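You operate a simulated robot arm through the tools that you are given. There is no shell and no other tool.

You are at the controls of a simulated robot arm. One attempt, no reset.

TASK
Log the hours: set the three dials to what the hour meter shows.
Fine: red dial hundreds, blue tens, green ones; key on to read it, engine stays off, key off at the end.

It is judged by the outcome, as a careful person would: the job done as asked, and still so three seconds after it is handed in. It fails if anything else is knocked over, pushed out of place, dropped, spilled or broken.

THE ROBOT
A 6-joint arm with a two-finger gripper, fixed in place. Base frame: the origin is on the floor under the middle of its stand, x ahead of it, y to its left, z up. Units: mm, rad, N and s.
It reaches about 1572 mm from its shoulder. Its first joint turns from -2.897 to 2.897 rad. Payload 2.45 kg.
Tool frame: the origin (TCP) lies between the finger pads and is the grasp point; the fingertips stand 20 mm ahead of it; z points along the fingers, y is the line along which they close. The gripper opens to 140 mm; its body begins 168 mm behind the TCP.
Orientation is told as [roll, pitch, yaw] about the base's x, y, z axes, in that order, counted from this pose: with the fingers straight down and closing along the base's y, the tool's x points along the base's -x, its y along +y and its z along -z.

THE INTERFACE
- The arm moves only by the tool send_rows. Its argument "rows" is a list of rows, each an object of numbers (a shift or turn left out is 0, a gripper value left out holds the last): "ax", "ay", "az": the turn, a rotation vector about the tool's x, y, z in rad; "dx", "dy", "dz": the shift along the tool's x, y, z in mm; "jaw": the opening in per cent of the stroke, from 0 (shut) to 100 (fully open). In form: [{"ax": .., "ay": .., "az": .., "dx": .., "dy": .., "dz": .., "jaw": ..}, ...]. A call has 1 to 20 rows; each row shifts and turns the commanded pose from where the row before left it, along the tool's axes as they then stand. A row lasts 0.2 s, in which the tool goes at most 50 mm and 0.15 rad; a call with a longer step from one row to the next is refused whole, and so is a gripper value outside its range. Where a pose cannot be reached the arm comes as near as it can. A force on the tool above 40 N (or 10 N above the force at the start of the call, whichever is more), or a blocked arm, ends the call early, and 0.2 s more pass. Each finger travels about 45 mm/s and halts on what it meets, pressing with about 37 N; the grip force reading is that of the motor and also rises with nothing between the fingers. The clock runs only during rows and for 0.2 s after the last one: add rows that do not move to give the fingers time. It gives the time, the measured TCP pose, the force on the tool (base axes), the opening and the grip force at its end, in the units of the frame above (readings bear some noise), with the torque about the TCP (base axes, N m) and any sound that the robot's microphone picked up, and new pictures: "show" is both (left out), scene, wrist or none.
- Cameras (640 x 400 px; columns grow to the right, rows downward): "scene" is fixed at [214.9, -479.4, 1396.2]; the picture's right is [0.64, -0.77, 0.00], its down [-0.25, -0.21, -0.94] and it looks along [0.72, 0.61, -0.33] (base axes); focal length 346 px, centre (320, 200). "wrist" rides on the gripper at [78, 11, -209] in the tool frame; the picture's right is [-0.14, 0.99, 0.00], its down [-0.92, -0.13, -0.37] and it looks along [-0.37, -0.05, 0.93] (tool axes); focal length 280 px, centre (320, 200). There is no depth. A picture from a camera that has moved, and an enlarged one, comes with that camera's place and axes in the base frame and with its lens. The place of the scene camera against the robot may be out by one fixed shift of up to 25 mm in any direction.
- inspect(camera, box): a new picture of the part [left, top, right, bottom] of that camera's present view, enlarged. The clock stands still meanwhile.
- job_done(): hands the job in; it is judged then, once.

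Nothing tells you positions but the pictures and the camera data. Unless the task says otherwise, let go and move clear before handing in.

The tools are called after "Call:" as a command line: name --argument value ..., lists and objects as JSON in quotes. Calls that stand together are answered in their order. send_rows: Moves the arm, as the interface text tells. Its arguments: {"type":"object","properties":{"rows":{"type":"array","items":{"type":"object","properties":{"ax":{"type":"number"},"ay":{"type":"number"},"az":{"type":"number"},"dx":{"type":"number"},"dy":{"type":"number"},"dz":{"type":"number"},"jaw":{"type":"number"}}}},"show":{"type":"string","enum":["both","scene","wrist","none"]}},"required":["rows"]} The other tools are called the same way: inspect (camera, box) takes an enlarged picture of a part of a camera's view; job_done () hands the job in.

At the start:

```text
clock: 0.0
tool_pos: [791.2, 54.7, 1160.3]
orientation: [-0.001, 0.0, -0.001]
wrist_force: [1.3, 0.4, -0.8]
wrist_torque: [-0.02, 0.02, -0.01]
grip_width: 140.1
finger_force: 0.1
```

scene: 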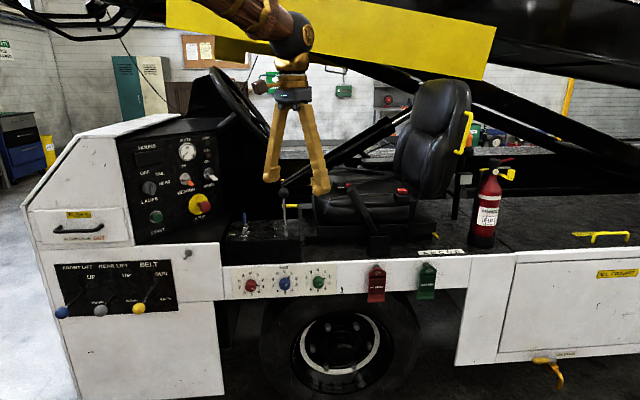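
wrist: 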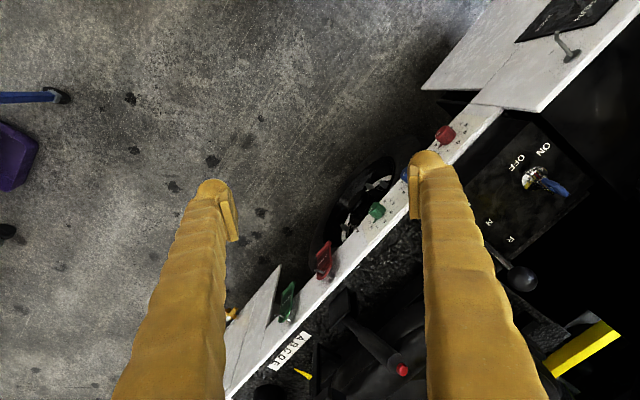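

I see a vehicle's side with an instrument panel (hours display upper left of the panel), three dials on a white rail (red, blue, green), and a key near an ON/OFF label by a black box. I'll look closer first.

Call:
inspect --camera "scene" --box '[110, 120, 240, 240]'

Call:
inspect --camera "scene" --box '[220, 200, 350, 310]'

Call:
inspect --camera "wrist" --box '[420, 80, 640, 300]'

Call:
inspect --camera "scene" --box '[20, 190, 220, 330]'

```text
3.33 times, centred on (175, 180) of scene
camera zoom: at [214.9, -479.4, 1396.2], right [0.64, -0.77, 0.0], down [-0.25, -0.21, -0.94], along [0.72, 0.61, -0.33], focal length 1152 px, centre (803, 267)
```

zoom: 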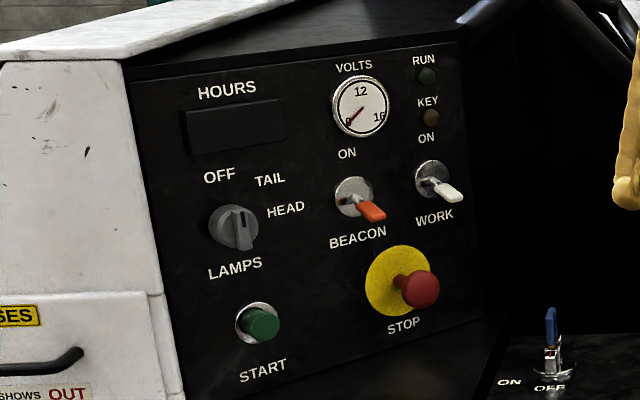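

```text
3.64 times, centred on (285, 255) of scene
camera zoom: at [214.9, -479.4, 1396.2], right [0.64, -0.77, 0.0], down [-0.25, -0.21, -0.94], along [0.72, 0.61, -0.33], focal length 1257 px, centre (447, 0)
```

zoom: 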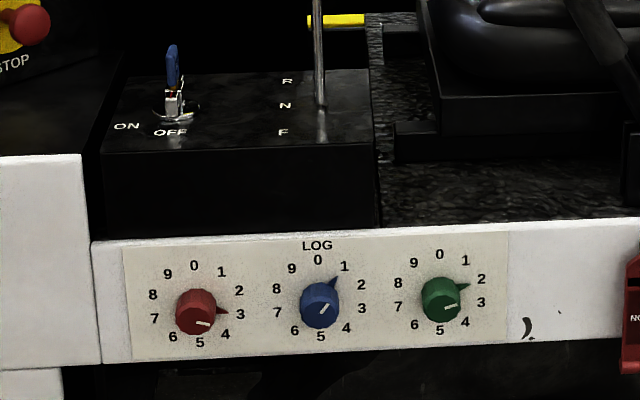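

```text
1.82 times, centred on (530, 190) of wrist
camera zoom: at [711.6, 65.6, 1369.5], right [0.14, 0.99, 0.0], down [0.92, -0.13, 0.37], along [0.37, -0.05, -0.93], focal length 510 px, centre (-62, 218)
```

zoom: 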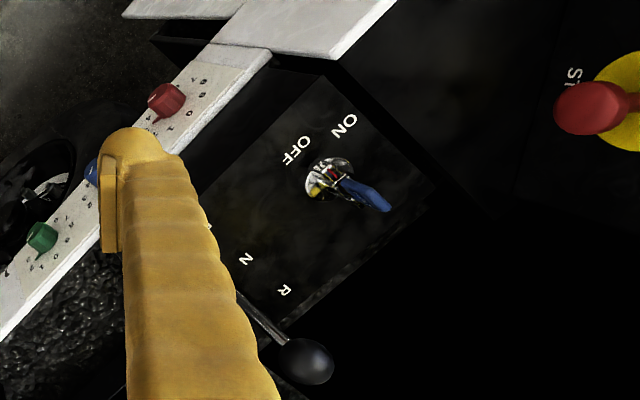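

```text
2.86 times, centred on (120, 260) of scene
camera zoom: at [214.9, -479.4, 1396.2], right [0.64, -0.77, 0.0], down [-0.25, -0.21, -0.94], along [0.72, 0.61, -0.33], focal length 988 px, centre (891, 29)
```

zoom: 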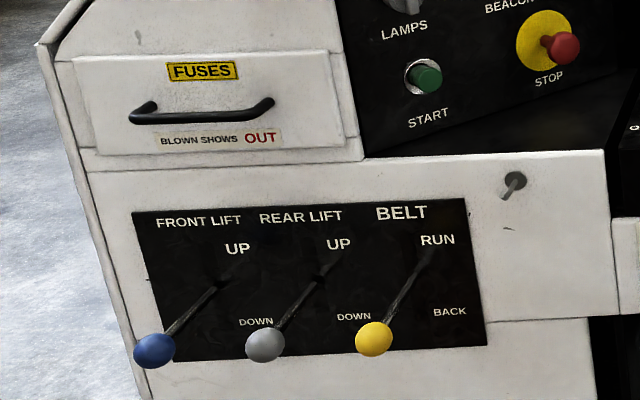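

The rail seems to run at 45° in the base frame, with the key switch on top of the black box behind it. I'll zoom further on each item before moving.

Call:
inspect --camera "scene" --box '[235, 200, 275, 240]'

Call:
inspect --camera "scene" --box '[230, 260, 300, 305]'

Call:
inspect --camera "scene" --box '[280, 255, 350, 300]'

Call:
inspect --camera "wrist" --box '[490, 130, 590, 220]'

Call:
inspect --camera "scene" --box '[350, 240, 480, 320]'

```text
10.00 times, centred on (255, 220) of scene
camera zoom: at [214.9, -479.4, 1396.2], right [0.64, -0.77, 0.0], down [-0.25, -0.21, -0.94], along [0.72, 0.61, -0.33], focal length 3456 px, centre (970, 0)
```

zoom: 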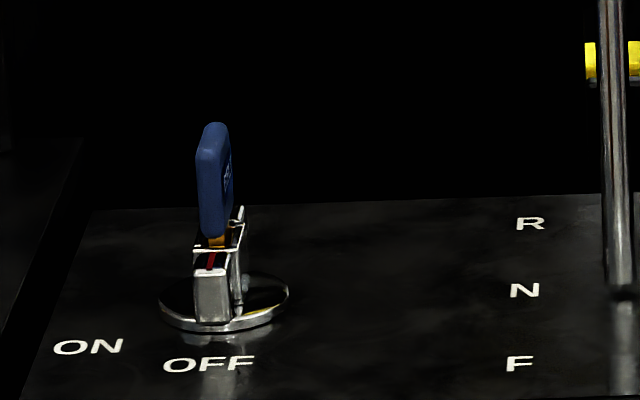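

```text
8.89 times, centred on (265, 282) of scene
camera zoom: at [214.9, -479.4, 1396.2], right [0.64, -0.77, 0.0], down [-0.25, -0.21, -0.94], along [0.72, 0.61, -0.33], focal length 3072 px, centre (809, -533)
```

zoom: 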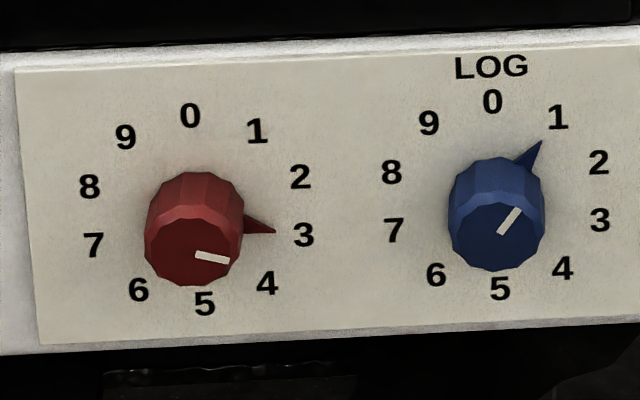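

```text
8.89 times, centred on (315, 278) of scene
camera zoom: at [214.9, -479.4, 1396.2], right [0.64, -0.77, 0.0], down [-0.25, -0.21, -0.94], along [0.72, 0.61, -0.33], focal length 3072 px, centre (364, -489)
```

zoom: 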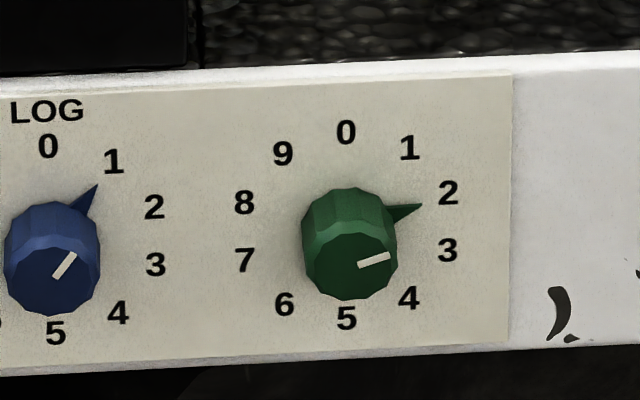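

```text
4.44 times, centred on (540, 175) of wrist
camera zoom: at [711.6, 65.6, 1369.5], right [0.14, 0.99, 0.0], down [0.92, -0.13, 0.37], along [0.37, -0.05, -0.93], focal length 1246 px, centre (-658, 311)
```

zoom: 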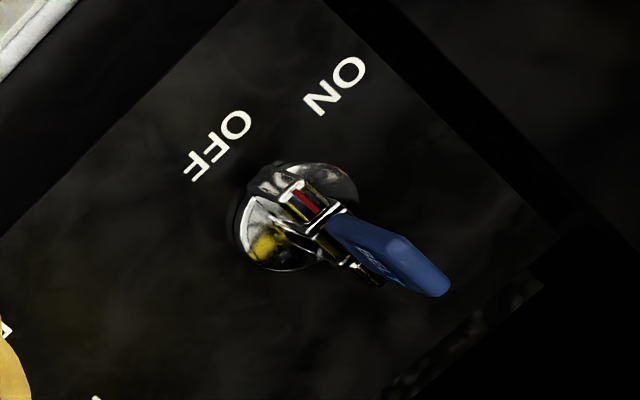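

```text
4.92 times, centred on (415, 280) of scene
camera zoom: at [214.9, -479.4, 1396.2], right [0.64, -0.77, 0.0], down [-0.25, -0.21, -0.94], along [0.72, 0.61, -0.33], focal length 1702 px, centre (-148, -194)
```

zoom: 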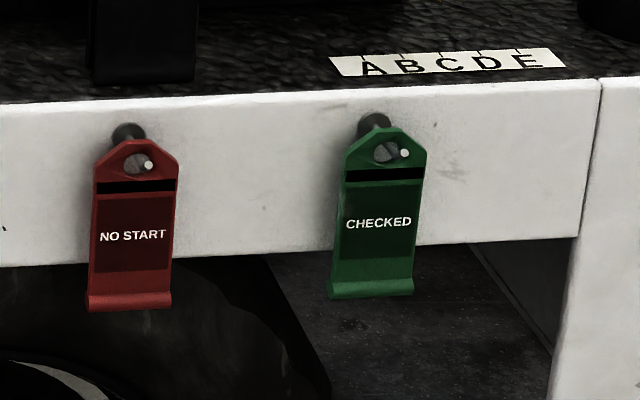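

The key base looks to be near (912, 420, 895) with the key head up to about z 960. The dials are near (845..1005, 330..165, 740). I'll turn the tool 45° to align with the machine and move part way toward the key, high up, to get a better view.

Call:
send_rows --rows '[{"az": -0.1309}, {"az": -0.1309}, {"az": -0.1309}, {"az": -0.1309}, {"az": -0.1309}, {"az": -0.1309}, {"dx": -25, "dy": 25}, {"dx": -25, "dy": 25}, {"dx": -25, "dy": 25}, {"dx": -25, "dy": 25}, {"dx": -25, "dy": 25}, {"dx": -25, "dy": 25}, {"dx": -20, "dy": 20}]'

```text
clock: 2.8
tool_pos: [789.0, 295.7, 1160.7]
orientation: [-0.001, 0.002, 0.784]
wrist_force: [-0.4, 0.2, 0.2]
wrist_torque: [0.0, 0.03, 0.02]
grip_width: 139.9
finger_force: 0.0
camera wrist: at [725.5, 246.6, 1369.7], right [-0.6, 0.8, 0.0], down [0.74, 0.56, 0.37], along [0.29, 0.22, -0.93], focal length 280 px, centre (320, 200)
```

scene: 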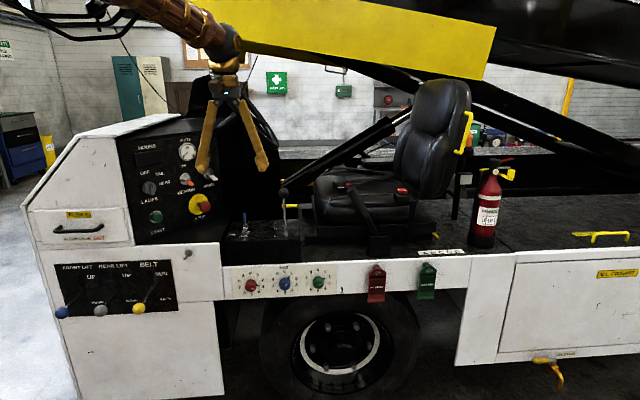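
wrist: 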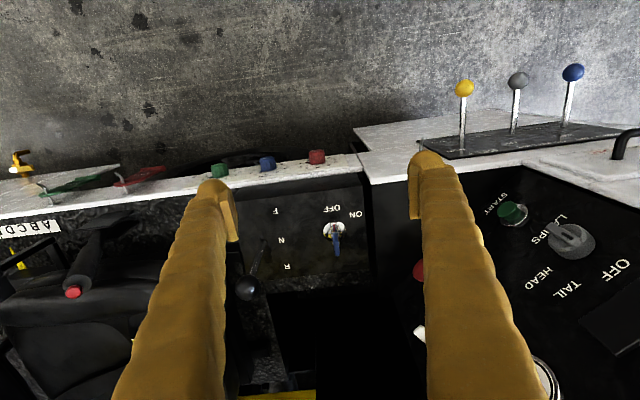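

I now see the key, dials and panel from above between the fingers. I'll zoom in on the parts to triangulate.

Call:
inspect --camera "wrist" --box '[300, 190, 380, 270]'

Call:
inspect --camera "wrist" --box '[200, 130, 360, 220]'

Call:
inspect --camera "wrist" --box '[220, 190, 400, 400]'

```text
5.00 times, centred on (340, 230) of wrist
camera zoom: at [725.5, 246.6, 1369.7], right [-0.6, 0.8, 0.0], down [0.74, 0.56, 0.37], along [0.29, 0.22, -0.93], focal length 1402 px, centre (220, 50)
```

zoom: 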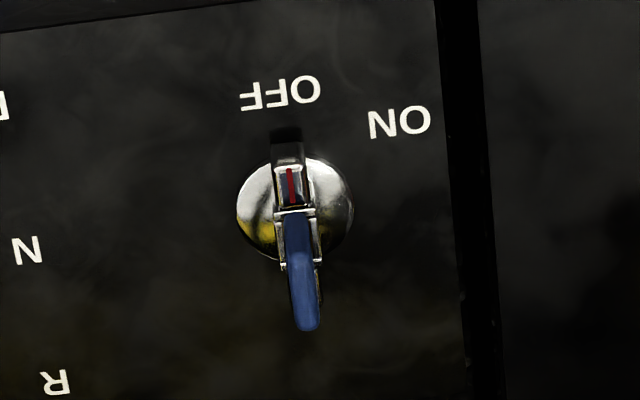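

```text
4.00 times, centred on (280, 175) of wrist
camera zoom: at [725.5, 246.6, 1369.7], right [-0.6, 0.8, 0.0], down [0.74, 0.56, 0.37], along [0.29, 0.22, -0.93], focal length 1122 px, centre (480, 300)
```

zoom: 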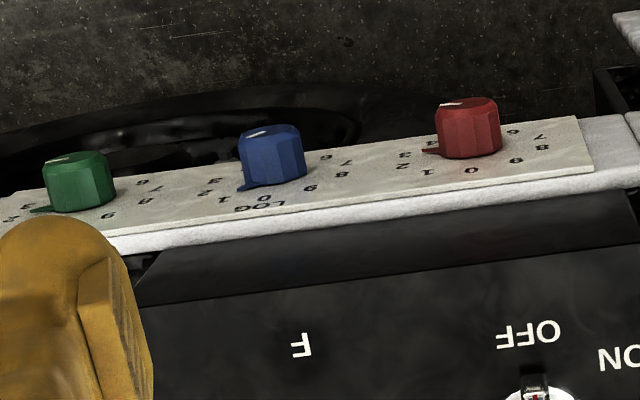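

```text
1.90 times, centred on (310, 295) of wrist
camera zoom: at [725.5, 246.6, 1369.7], right [-0.6, 0.8, 0.0], down [0.74, 0.56, 0.37], along [0.29, 0.22, -0.93], focal length 534 px, centre (339, 19)
```

zoom: 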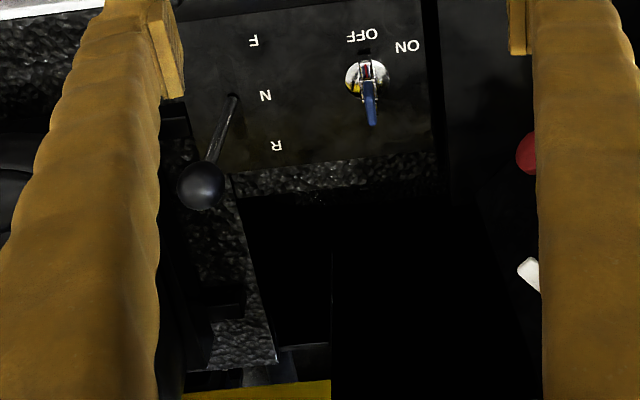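

Key axis triangulates well to about (914, 424), base z 891, head top ~950. Before moving over it, I want to check where the steering wheel is relative to the path.

Call:
inspect --camera "scene" --box '[180, 50, 340, 170]'

Call:
inspect --camera "scene" --box '[110, 100, 230, 180]'

```text
3.33 times, centred on (260, 110) of scene
camera zoom: at [214.9, -479.4, 1396.2], right [0.64, -0.77, 0.0], down [-0.25, -0.21, -0.94], along [0.72, 0.61, -0.33], focal length 1152 px, centre (520, 500)
```

zoom: 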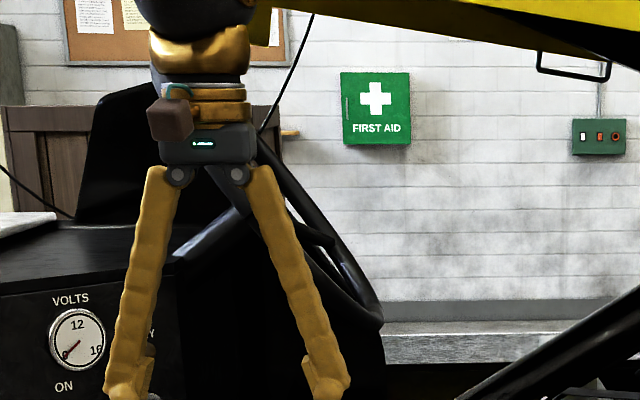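

```text
5.00 times, centred on (170, 140) of scene
camera zoom: at [214.9, -479.4, 1396.2], right [0.64, -0.77, 0.0], down [-0.25, -0.21, -0.94], along [0.72, 0.61, -0.33], focal length 1728 px, centre (1070, 500)
```

zoom: 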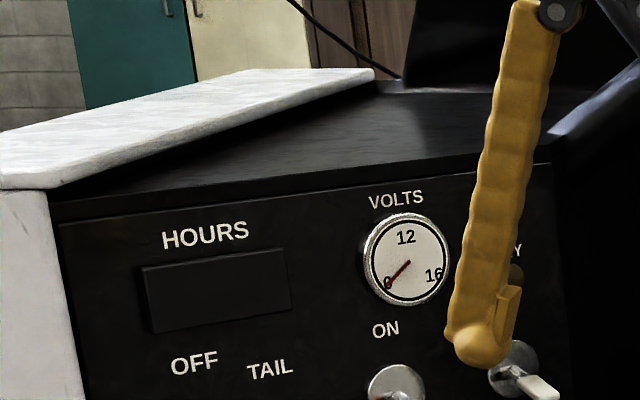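

The wheel lies beyond the console, clear of the key. I'll narrow the jaw to about 45 mm, move over the key at the same height, and look down at it.

Call:
send_rows --rows '[{"jaw": 35}, {"dx": -36, "dy": 0.5}, {"dx": -36, "dy": 0.5}, {"dx": -36, "dy": 0.5}, {"dx": -36, "dy": 0.5}, {"dx": -35, "dy": 0.6}, {"dz": 30}, {"dz": 30}, {}]'

Call:
inspect --camera "wrist" --box '[260, 90, 380, 180]'

```text
clock: 4.7
tool_pos: [917.1, 421.4, 1103.6]
orientation: [-0.003, -0.003, 0.781]
wrist_force: [-2.3, -0.6, 1.2]
wrist_torque: [0.1, -0.37, -0.01]
grip_width: 49.0
finger_force: 0.0
stopped in row 9: the force on the tool passed its limit at 67 N (the readings are from after the stop); the commanded pose is now the measured one
camera wrist: at [852.5, 373.4, 1311.4], right [-0.6, 0.8, 0.0], down [0.74, 0.56, 0.37], along [0.3, 0.22, -0.93], focal length 280 px, centre (320, 200)
```

scene: 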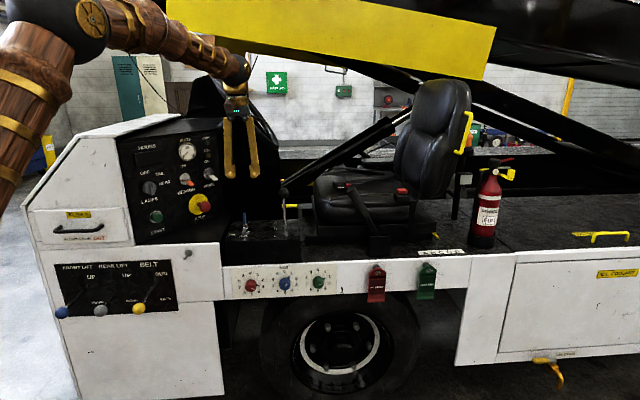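
wrist: 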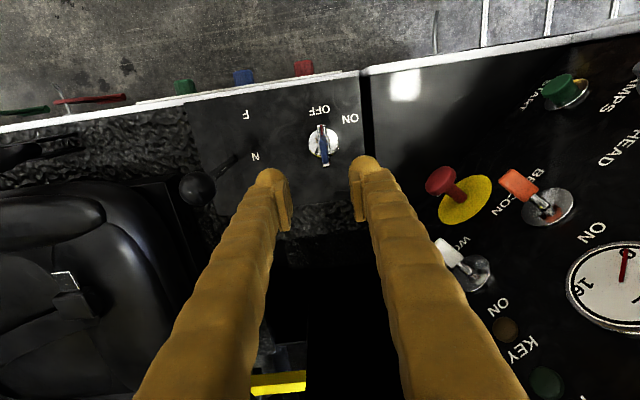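

```text
4.44 times, centred on (320, 135) of wrist
camera zoom: at [852.5, 373.4, 1311.4], right [-0.6, 0.8, 0.0], down [0.74, 0.56, 0.37], along [0.3, 0.22, -0.93], focal length 1246 px, centre (320, 489)
```

zoom: 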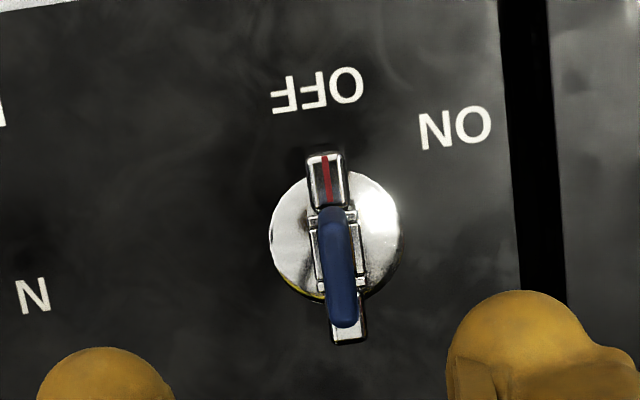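

The arm stopped on a force spike (67 N) at the end of the descent, so something may have been touched. I'll look closely at the gripper and its surroundings before moving again.

Call:
inspect --camera "scene" --box '[180, 50, 300, 130]'

Call:
inspect --camera "scene" --box '[190, 120, 310, 240]'

Call:
inspect --camera "scene" --box '[0, 0, 260, 130]'

```text
5.00 times, centred on (240, 90) of scene
camera zoom: at [214.9, -479.4, 1396.2], right [0.64, -0.77, 0.0], down [-0.25, -0.21, -0.94], along [0.72, 0.61, -0.33], focal length 1728 px, centre (720, 750)
```

zoom: 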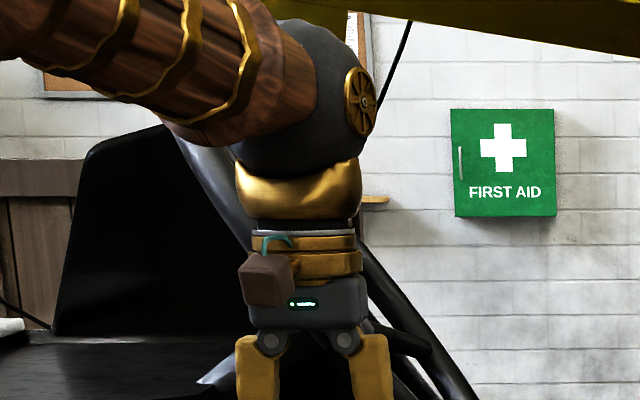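

```text
3.33 times, centred on (250, 180) of scene
camera zoom: at [214.9, -479.4, 1396.2], right [0.64, -0.77, 0.0], down [-0.25, -0.21, -0.94], along [0.72, 0.61, -0.33], focal length 1152 px, centre (553, 267)
```

zoom: 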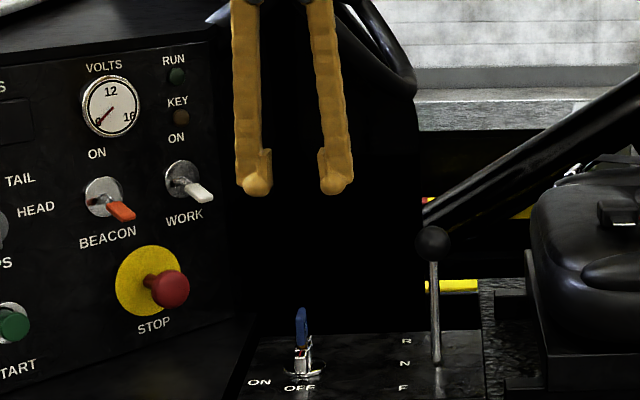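

```text
2.46 times, centred on (130, 65) of scene
camera zoom: at [214.9, -479.4, 1396.2], right [0.64, -0.77, 0.0], down [-0.25, -0.21, -0.94], along [0.72, 0.61, -0.33], focal length 851 px, centre (788, 532)
```

zoom: 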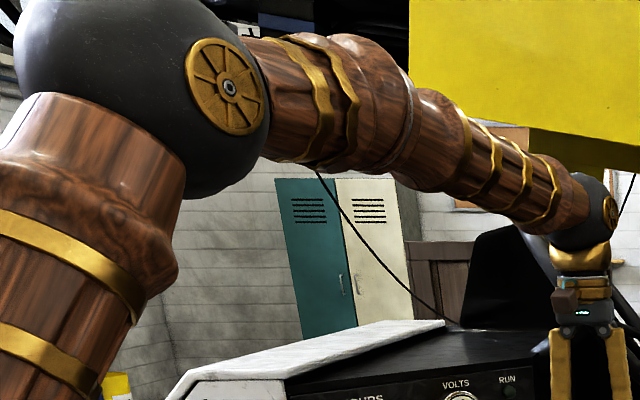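

The gripper was pushed about 4 mm sideways, so it probably brushed the steering wheel, which lies behind and above the key. I'll back out along the same path and then look at the wheel.

Call:
send_rows --rows '[{"dz": -15}, {"dz": -20}, {"dz": -25}, {"dx": 20}, {"dx": 36}, {"dx": 36}, {"dx": 36}, {"dx": 36}, {"dx": 36}, {}]'

Call:
inspect --camera "scene" --box '[180, 50, 300, 170]'

```text
clock: 6.9
tool_pos: [774.9, 280.4, 1162.1]
orientation: [-0.002, -0.002, 0.782]
wrist_force: [-0.1, 0.0, 0.6]
wrist_torque: [-0.04, 0.01, 0.01]
grip_width: 49.1
finger_force: 0.1
camera wrist: at [710.8, 231.6, 1369.8], right [-0.6, 0.8, 0.0], down [0.74, 0.56, 0.37], along [0.3, 0.22, -0.93], focal length 280 px, centre (320, 200)
```

scene: 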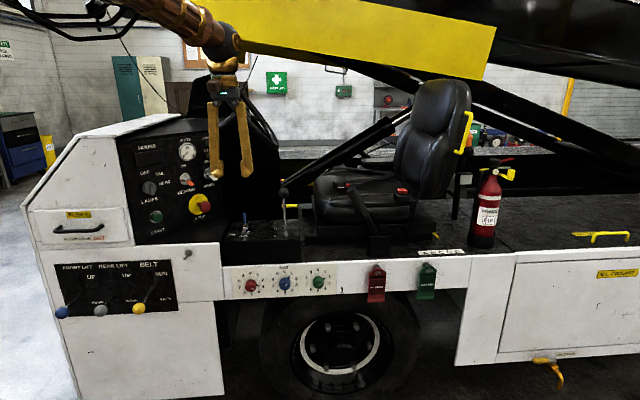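
wrist: 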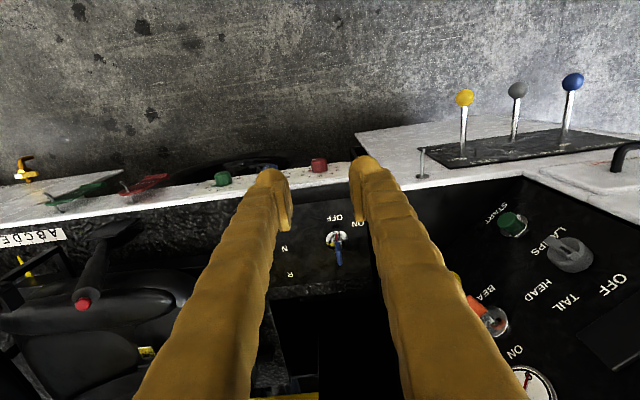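

```text
3.33 times, centred on (240, 110) of scene
camera zoom: at [214.9, -479.4, 1396.2], right [0.64, -0.77, 0.0], down [-0.25, -0.21, -0.94], along [0.72, 0.61, -0.33], focal length 1152 px, centre (587, 500)
```

zoom: 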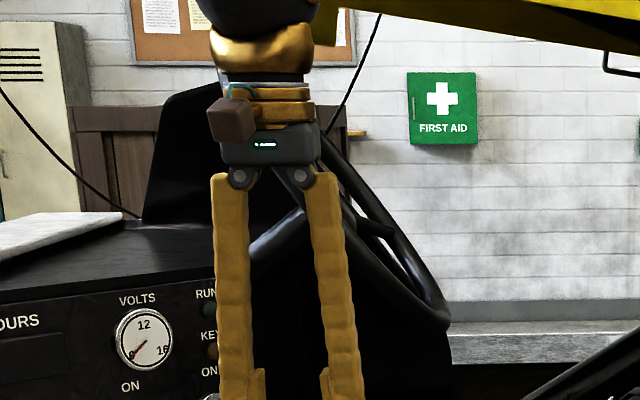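

The wheel is still in place. I'll tilt the tool upward about the TCP so the wrist camera looks forward at the steering wheel and console.

Call:
send_rows --rows '[{"ay": -0.14}, {"ay": -0.14}, {"ay": -0.14}, {"ay": -0.14}, {"ay": -0.14}, {}]'

```text
clock: 8.3
tool_pos: [775.7, 280.2, 1162.5]
orientation: [-0.005, -0.703, 0.783]
wrist_force: [-0.6, 1.5, 0.1]
wrist_torque: [0.0, -0.04, -0.04]
grip_width: 48.8
finger_force: 0.1
camera wrist: at [628.1, 149.9, 1270.7], right [-0.62, 0.78, 0.09], down [0.42, 0.24, 0.88], along [0.66, 0.58, -0.47], focal length 280 px, centre (320, 200)
```

scene: 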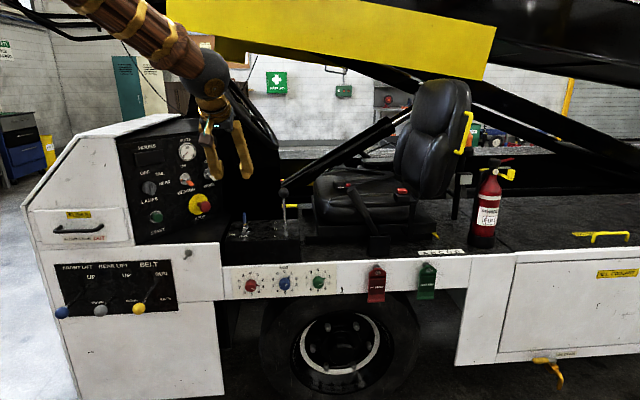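
wrist: 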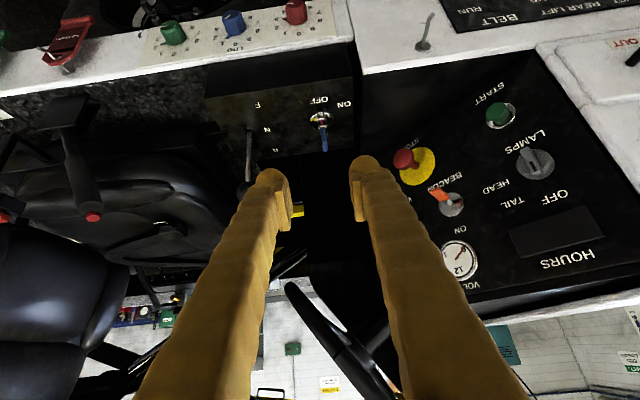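

The wheel's near rim overhangs the key, so a vertical approach is blocked. A tilted approach at about 40° from the operator side is well clear of it, and I can keep this tilt. I'll move along the tool axis toward the key and stop about 100 mm short.

Call:
send_rows --rows '[{"dz": 40, "dx": -1.6, "dy": 0.8}, {"dz": 40, "dx": -1.6, "dy": 0.8}, {"dz": 40, "dx": -1.6, "dy": 0.8}, {"dz": 40, "dx": -1.6, "dy": 0.8}, {"dz": 40, "dx": -1.6, "dy": 0.8}, {}, {}]'

Call:
inspect --camera "wrist" --box '[260, 80, 400, 200]'

Call:
inspect --camera "scene" --box '[190, 120, 310, 240]'

```text
clock: 9.9
tool_pos: [867.4, 380.9, 1012.7]
orientation: [-0.003, -0.703, 0.784]
wrist_force: [-0.4, -0.2, -0.1]
wrist_torque: [-0.03, -0.01, -0.02]
grip_width: 48.8
finger_force: 0.0
camera wrist: at [720.5, 248.5, 1121.3], right [-0.62, 0.78, 0.09], down [0.42, 0.24, 0.88], along [0.66, 0.58, -0.47], focal length 280 px, centre (320, 200)
```

scene: 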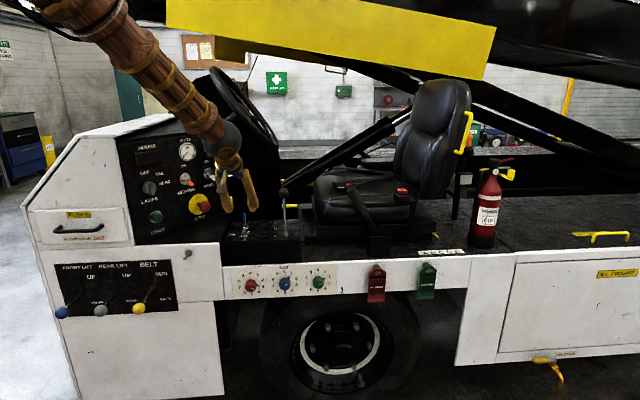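
wrist: 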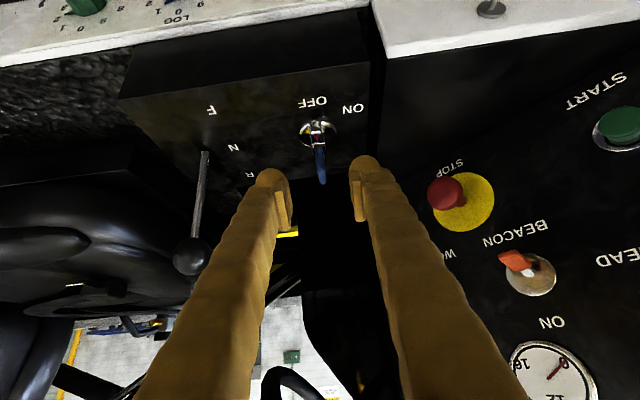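

```text
3.33 times, centred on (330, 140) of wrist
camera zoom: at [720.5, 248.5, 1121.3], right [-0.62, 0.78, 0.09], down [0.42, 0.24, 0.88], along [0.66, 0.58, -0.47], focal length 935 px, centre (287, 400)
```

zoom: 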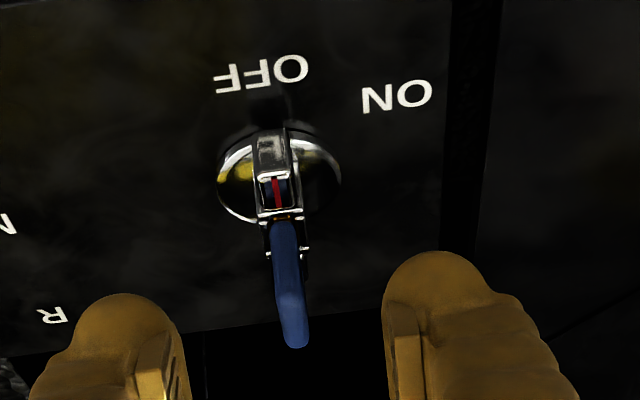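

```text
3.33 times, centred on (250, 180) of scene
camera zoom: at [214.9, -479.4, 1396.2], right [0.64, -0.77, 0.0], down [-0.25, -0.21, -0.94], along [0.72, 0.61, -0.33], focal length 1152 px, centre (553, 267)
```

zoom: 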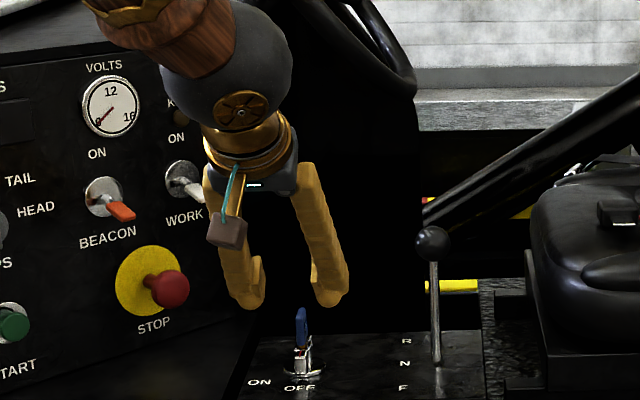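

The key head is centred between the fingers, 100 mm ahead along the tool axis. I'll advance onto it and check before closing.

Call:
send_rows --rows '[{"dz": 25, "dx": -0.5}, {"dz": 25, "dx": -0.5}, {"dz": 25, "dx": -0.5}, {"dz": 15, "dx": -0.5}, {"dz": 8}, {}]'

Call:
inspect --camera "wrist" --box '[240, 120, 400, 240]'

Call:
inspect --camera "scene" --box '[220, 180, 290, 240]'

```text
clock: 11.3
tool_pos: [914.4, 424.3, 939.2]
orientation: [-0.003, -0.703, 0.785]
wrist_force: [0.9, 0.4, -0.1]
wrist_torque: [0.02, -0.04, -0.01]
grip_width: 49.3
finger_force: 0.0
camera wrist: at [767.1, 294.0, 1049.3], right [-0.62, 0.78, 0.09], down [0.42, 0.24, 0.88], along [0.66, 0.58, -0.47], focal length 280 px, centre (320, 200)
```

scene: 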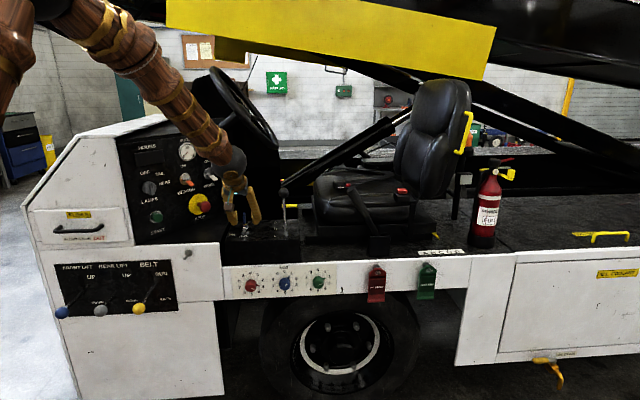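
wrist: 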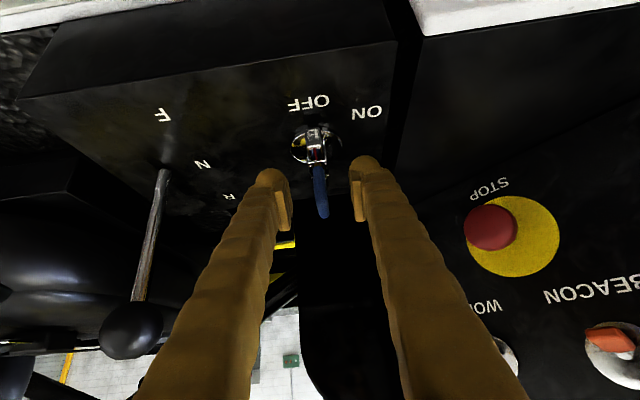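

```text
3.33 times, centred on (320, 180) of wrist
camera zoom: at [767.1, 294.0, 1049.3], right [-0.62, 0.78, 0.09], down [0.42, 0.24, 0.88], along [0.66, 0.58, -0.47], focal length 935 px, centre (320, 267)
```

zoom: 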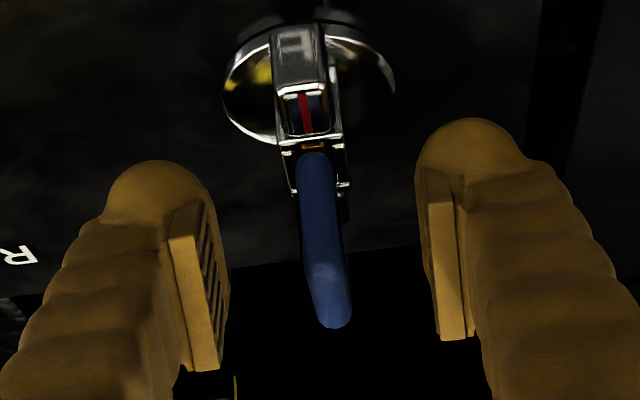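

```text
6.67 times, centred on (255, 210) of scene
camera zoom: at [214.9, -479.4, 1396.2], right [0.64, -0.77, 0.0], down [-0.25, -0.21, -0.94], along [0.72, 0.61, -0.33], focal length 2304 px, centre (753, 133)
```

zoom: 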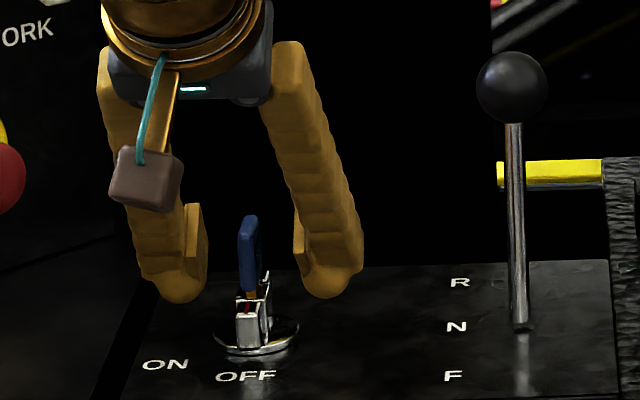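

The key head sits centred between the pads. I'll close on it.

Call:
send_rows --rows '[{"jaw": 0}, {}, {}, {}, {}, {}]'

Call:
inspect --camera "wrist" --box '[240, 120, 400, 240]'

```text
clock: 12.7
tool_pos: [914.2, 425.9, 941.4]
orientation: [-0.004, -0.702, 0.785]
wrist_force: [-7.2, 10.7, 11.9]
wrist_torque: [0.3, 0.28, -0.03]
grip_width: 7.3
finger_force: 34.8
camera wrist: at [766.9, 294.2, 1049.7], right [-0.62, 0.78, 0.09], down [0.42, 0.24, 0.88], along [0.66, 0.58, -0.47], focal length 280 px, centre (320, 200)
```

scene: 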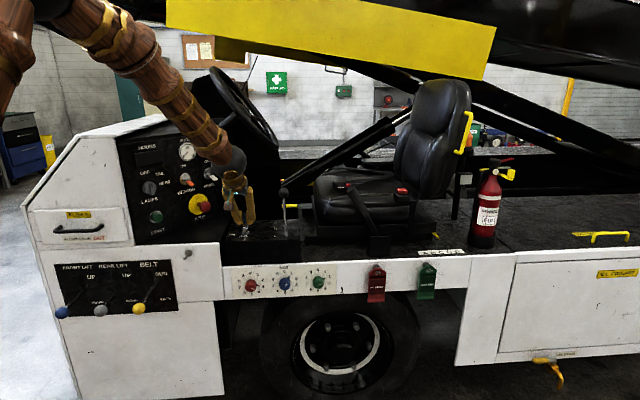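
wrist: 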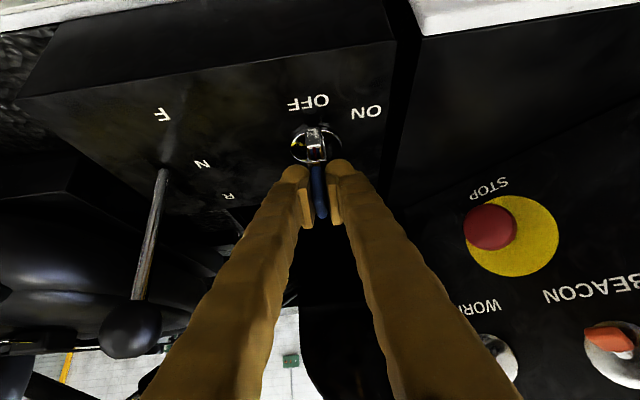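

```text
3.33 times, centred on (320, 180) of wrist
camera zoom: at [766.9, 294.2, 1049.7], right [-0.62, 0.78, 0.09], down [0.42, 0.24, 0.88], along [0.66, 0.58, -0.47], focal length 935 px, centre (320, 267)
```

zoom: 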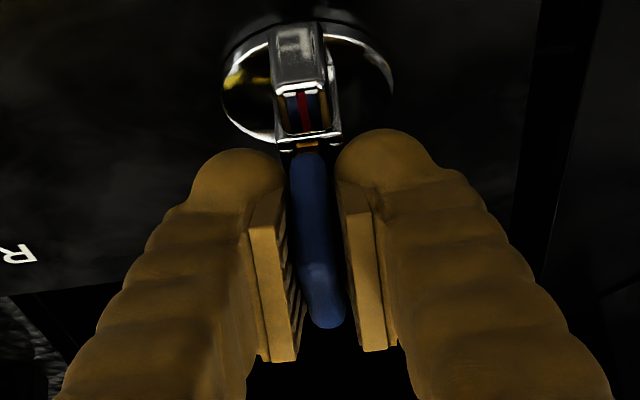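

The key is gripped (7 mm wide). I'll turn it clockwise as seen from above, about the vertical axis, first about half way toward ON.

Call:
send_rows --rows '[{"ax": 0.0323, "az": 0.0381, "dy": -0.2}, {"ax": 0.0485, "az": 0.0572, "dy": -0.3}, {"ax": 0.0485, "az": 0.0572, "dy": -0.3}, {"ax": 0.0485, "az": 0.0572, "dy": -0.3}, {"ax": 0.0485, "az": 0.0572, "dy": -0.3}, {"ax": 0.0485, "az": 0.0572, "dy": -0.3}, {}]'

Call:
inspect --camera "wrist" --box '[240, 90, 400, 210]'

Call:
inspect --camera "scene" --box '[110, 120, 240, 240]'

```text
clock: 13.9
tool_pos: [913.6, 427.9, 942.4]
orientation: [0.0, -0.703, 0.458]
wrist_force: [2.5, -8.6, 2.0]
wrist_torque: [-0.23, -0.05, 0.04]
grip_width: 7.5
finger_force: 35.1
stopped in row 6: the force on the tool passed its limit at 49 N (the readings are from after the stop); the commanded pose is now the measured one
camera wrist: at [733.1, 350.4, 1050.4], right [-0.34, 0.94, 0.09], down [0.47, 0.09, 0.88], along [0.81, 0.34, -0.47], focal length 280 px, centre (320, 200)
```

scene: 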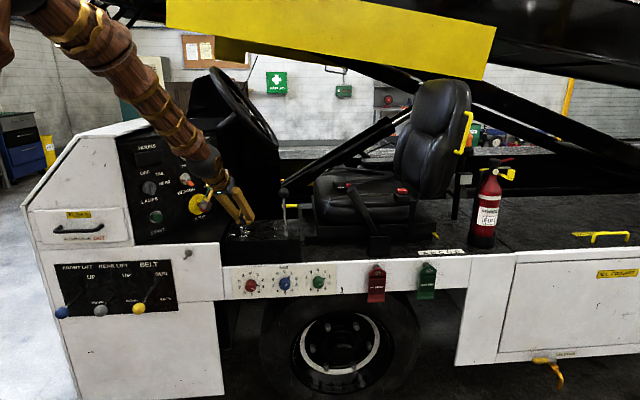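
wrist: 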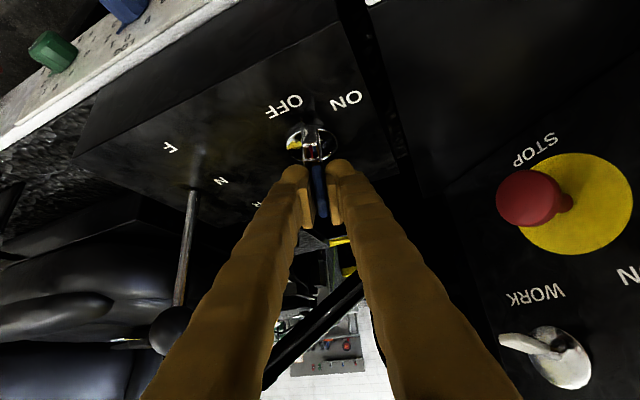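

```text
3.33 times, centred on (320, 150) of wrist
camera zoom: at [733.1, 350.4, 1050.4], right [-0.34, 0.94, 0.09], down [0.47, 0.09, 0.88], along [0.81, 0.34, -0.47], focal length 935 px, centre (320, 367)
```

zoom: 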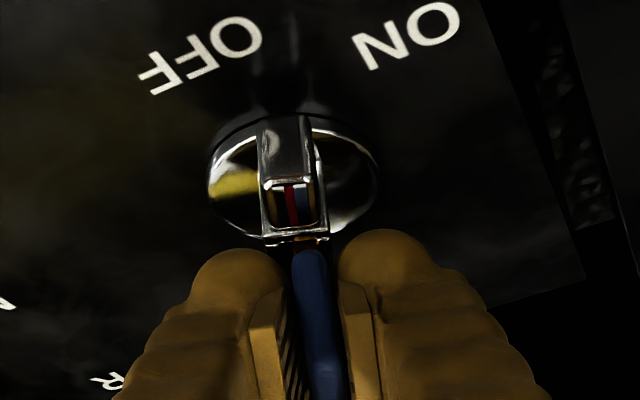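

```text
3.33 times, centred on (175, 180) of scene
camera zoom: at [214.9, -479.4, 1396.2], right [0.64, -0.77, 0.0], down [-0.25, -0.21, -0.94], along [0.72, 0.61, -0.33], focal length 1152 px, centre (803, 267)
```

zoom: 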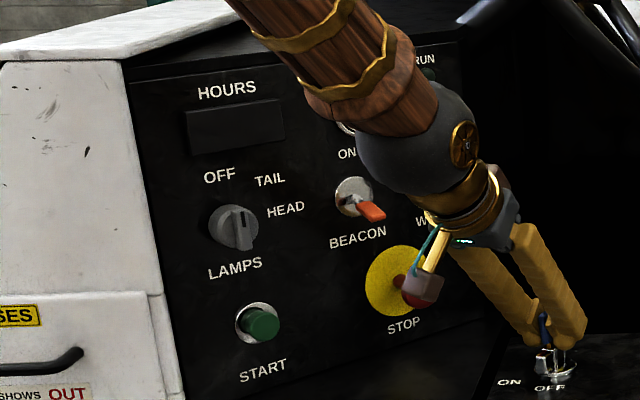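

The key has turned about 19°; the stop came from a small misalignment between my path and the lock's axis. The force has relaxed, so I'll continue with a corrected arc about the axis at (910, 424).

Call:
send_rows --rows '[{"dy": -0.6}, {"ax": 0.0323, "az": 0.0381, "dy": -0.4}, {"ax": 0.0323, "az": 0.0381, "dy": -0.3}, {"ax": 0.0323, "az": 0.0381, "dy": -0.2}, {"ax": 0.0323, "az": 0.0381, "dy": -0.2}, {}]' --show "wrist"

Call:
inspect --camera "wrist" --box '[240, 90, 400, 210]'

```text
clock: 15.6
tool_pos: [913.7, 426.9, 941.8]
orientation: [0.003, -0.694, 0.312]
wrist_force: [0.1, -7.5, 7.9]
wrist_torque: [-0.28, 0.0, 0.02]
grip_width: 7.1
finger_force: 35.5
out of reach, approached as far as the arm can: row 4
stopped in row 6: the force on the tool passed its limit at 41 N (the readings are from after the stop); the commanded pose is now the measured one
camera wrist: at [723.7, 375.9, 1051.9], right [-0.21, 0.97, 0.09], down [0.49, 0.02, 0.87], along [0.85, 0.22, -0.48], focal length 280 px, centre (320, 200)
```

wrist: 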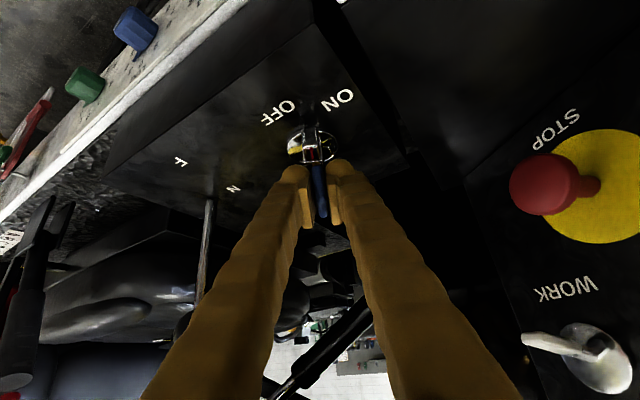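

```text
3.33 times, centred on (320, 150) of wrist
camera zoom: at [723.7, 375.9, 1051.9], right [-0.21, 0.97, 0.09], down [0.49, 0.02, 0.87], along [0.85, 0.22, -0.48], focal length 935 px, centre (320, 367)
```

zoom: 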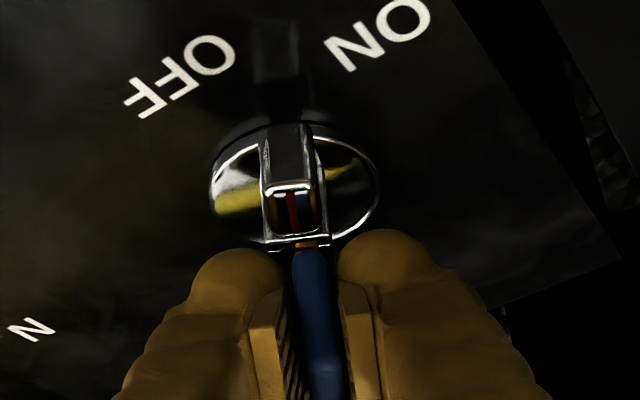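

The arm hit its wrist limit because the tool has become nearly collinear with the forearm. I'll let go, back off, tilt the tool flatter (about 63° from vertical) to avoid that, and re-grip the key where it stands.

Call:
send_rows --rows '[{"jaw": 35}, {}, {}, {}, {"dz": -30}, {"dz": -40}, {"dz": -40}, {}]'

Call:
inspect --camera "wrist" --box '[240, 80, 400, 200]'

Call:
inspect --camera "scene" --box '[110, 120, 240, 240]'

```text
clock: 17.4
tool_pos: [845.2, 405.1, 1027.0]
orientation: [0.002, -0.692, 0.313]
wrist_force: [-0.6, 0.1, -0.5]
wrist_torque: [-0.04, 0.01, 0.0]
grip_width: 49.2
finger_force: 0.1
camera wrist: at [657.3, 354.9, 1137.1], right [-0.21, 0.97, 0.09], down [0.49, 0.02, 0.87], along [0.85, 0.22, -0.48], focal length 280 px, centre (320, 200)
```

scene: 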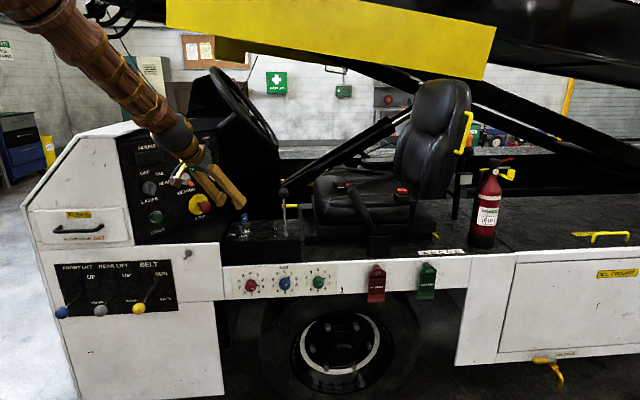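
wrist: 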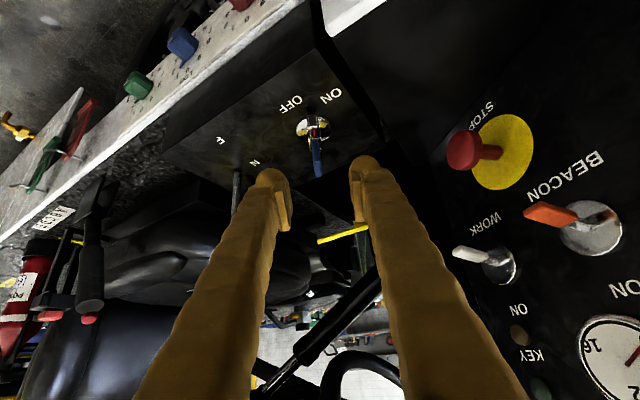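

```text
3.33 times, centred on (320, 140) of wrist
camera zoom: at [657.3, 354.9, 1137.1], right [-0.21, 0.97, 0.09], down [0.49, 0.02, 0.87], along [0.85, 0.22, -0.48], focal length 935 px, centre (320, 400)
```

zoom: 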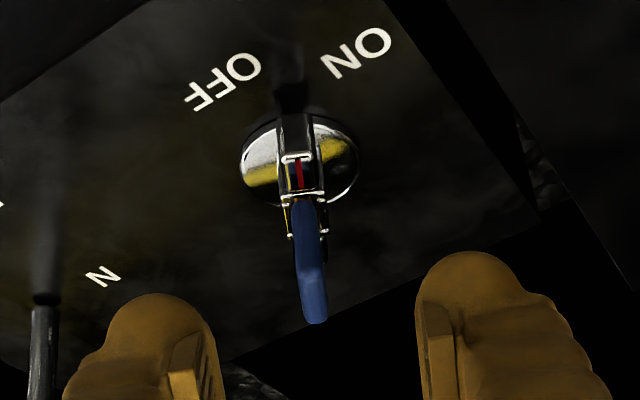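

```text
3.33 times, centred on (175, 180) of scene
camera zoom: at [214.9, -479.4, 1396.2], right [0.64, -0.77, 0.0], down [-0.25, -0.21, -0.94], along [0.72, 0.61, -0.33], focal length 1152 px, centre (803, 267)
```

zoom: 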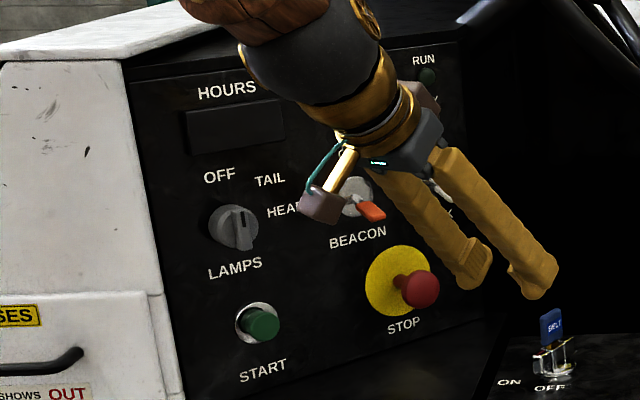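

The key stays where I left it, about half way. I'll tilt the tool flatter and line up for a new grip.

Call:
send_rows --rows '[{"ay": -0.1}, {"ay": -0.11}, {"ay": -0.11}, {"ay": -0.09}, {"dx": 23.4, "dz": 12.1, "dy": -0.9}, {"dx": 23.4, "dz": 12.1, "dy": -1}, {}, {}]'

Call:
inspect --camera "wrist" --box '[240, 100, 400, 220]'

Call:
inspect --camera "scene" --box '[110, 120, 270, 240]'

```text
clock: 19.1
tool_pos: [845.5, 387.7, 970.1]
orientation: [-0.032, -1.019, 0.323]
wrist_force: [0.0, 0.1, 1.1]
wrist_torque: [0.03, -0.05, 0.03]
grip_width: 49.1
finger_force: 0.0
out of reach, approached as far as the arm can: row 2, 3
camera wrist: at [631.6, 333.4, 1012.0], right [-0.22, 0.97, 0.1], down [0.19, -0.06, 0.98], along [0.96, 0.23, -0.17], focal length 280 px, centre (320, 200)
```

scene: 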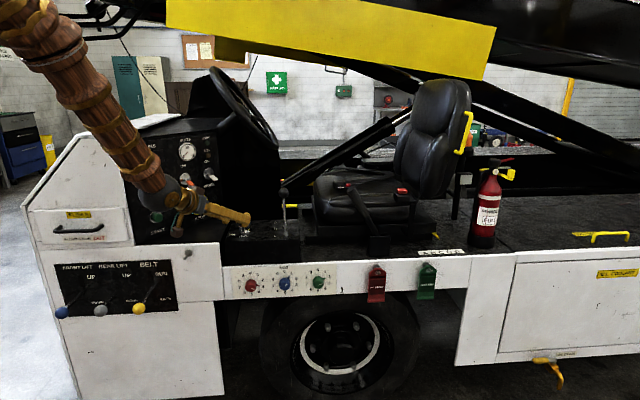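
wrist: 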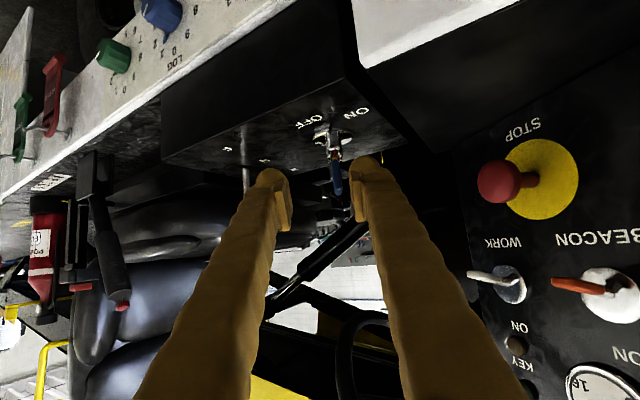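

```text
3.33 times, centred on (320, 160) of wrist
camera zoom: at [631.6, 333.4, 1012.0], right [-0.22, 0.97, 0.1], down [0.19, -0.06, 0.98], along [0.96, 0.23, -0.17], focal length 935 px, centre (320, 333)
```

zoom: 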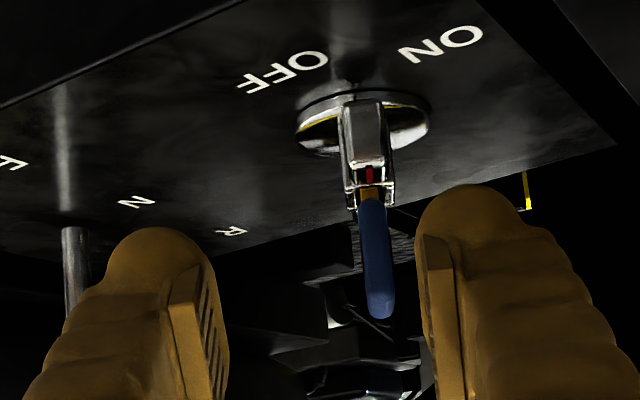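

```text
3.33 times, centred on (190, 180) of scene
camera zoom: at [214.9, -479.4, 1396.2], right [0.64, -0.77, 0.0], down [-0.25, -0.21, -0.94], along [0.72, 0.61, -0.33], focal length 1152 px, centre (753, 267)
```

zoom: 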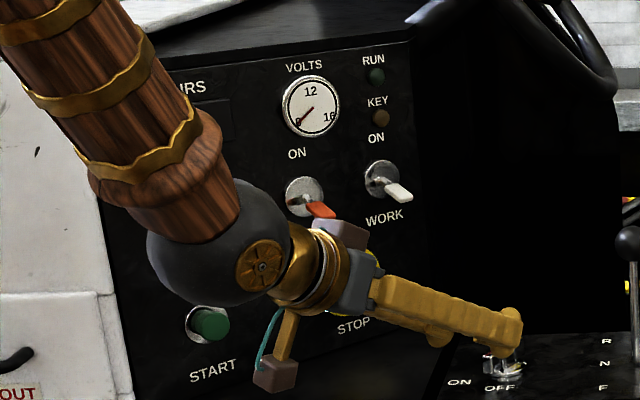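

The arm passed through its awkward region; the pose is now slightly off from what I asked. I'll hold still a moment and read the settled pose.

Call:
send_rows --rows '[{}, {}]' --show "none"

```text
clock: 19.8
tool_pos: [845.2, 387.0, 970.3]
orientation: [-0.033, -1.022, 0.324]
wrist_force: [-0.9, 0.4, 0.1]
wrist_torque: [-0.01, -0.01, 0.0]
grip_width: 48.9
finger_force: 0.0
```

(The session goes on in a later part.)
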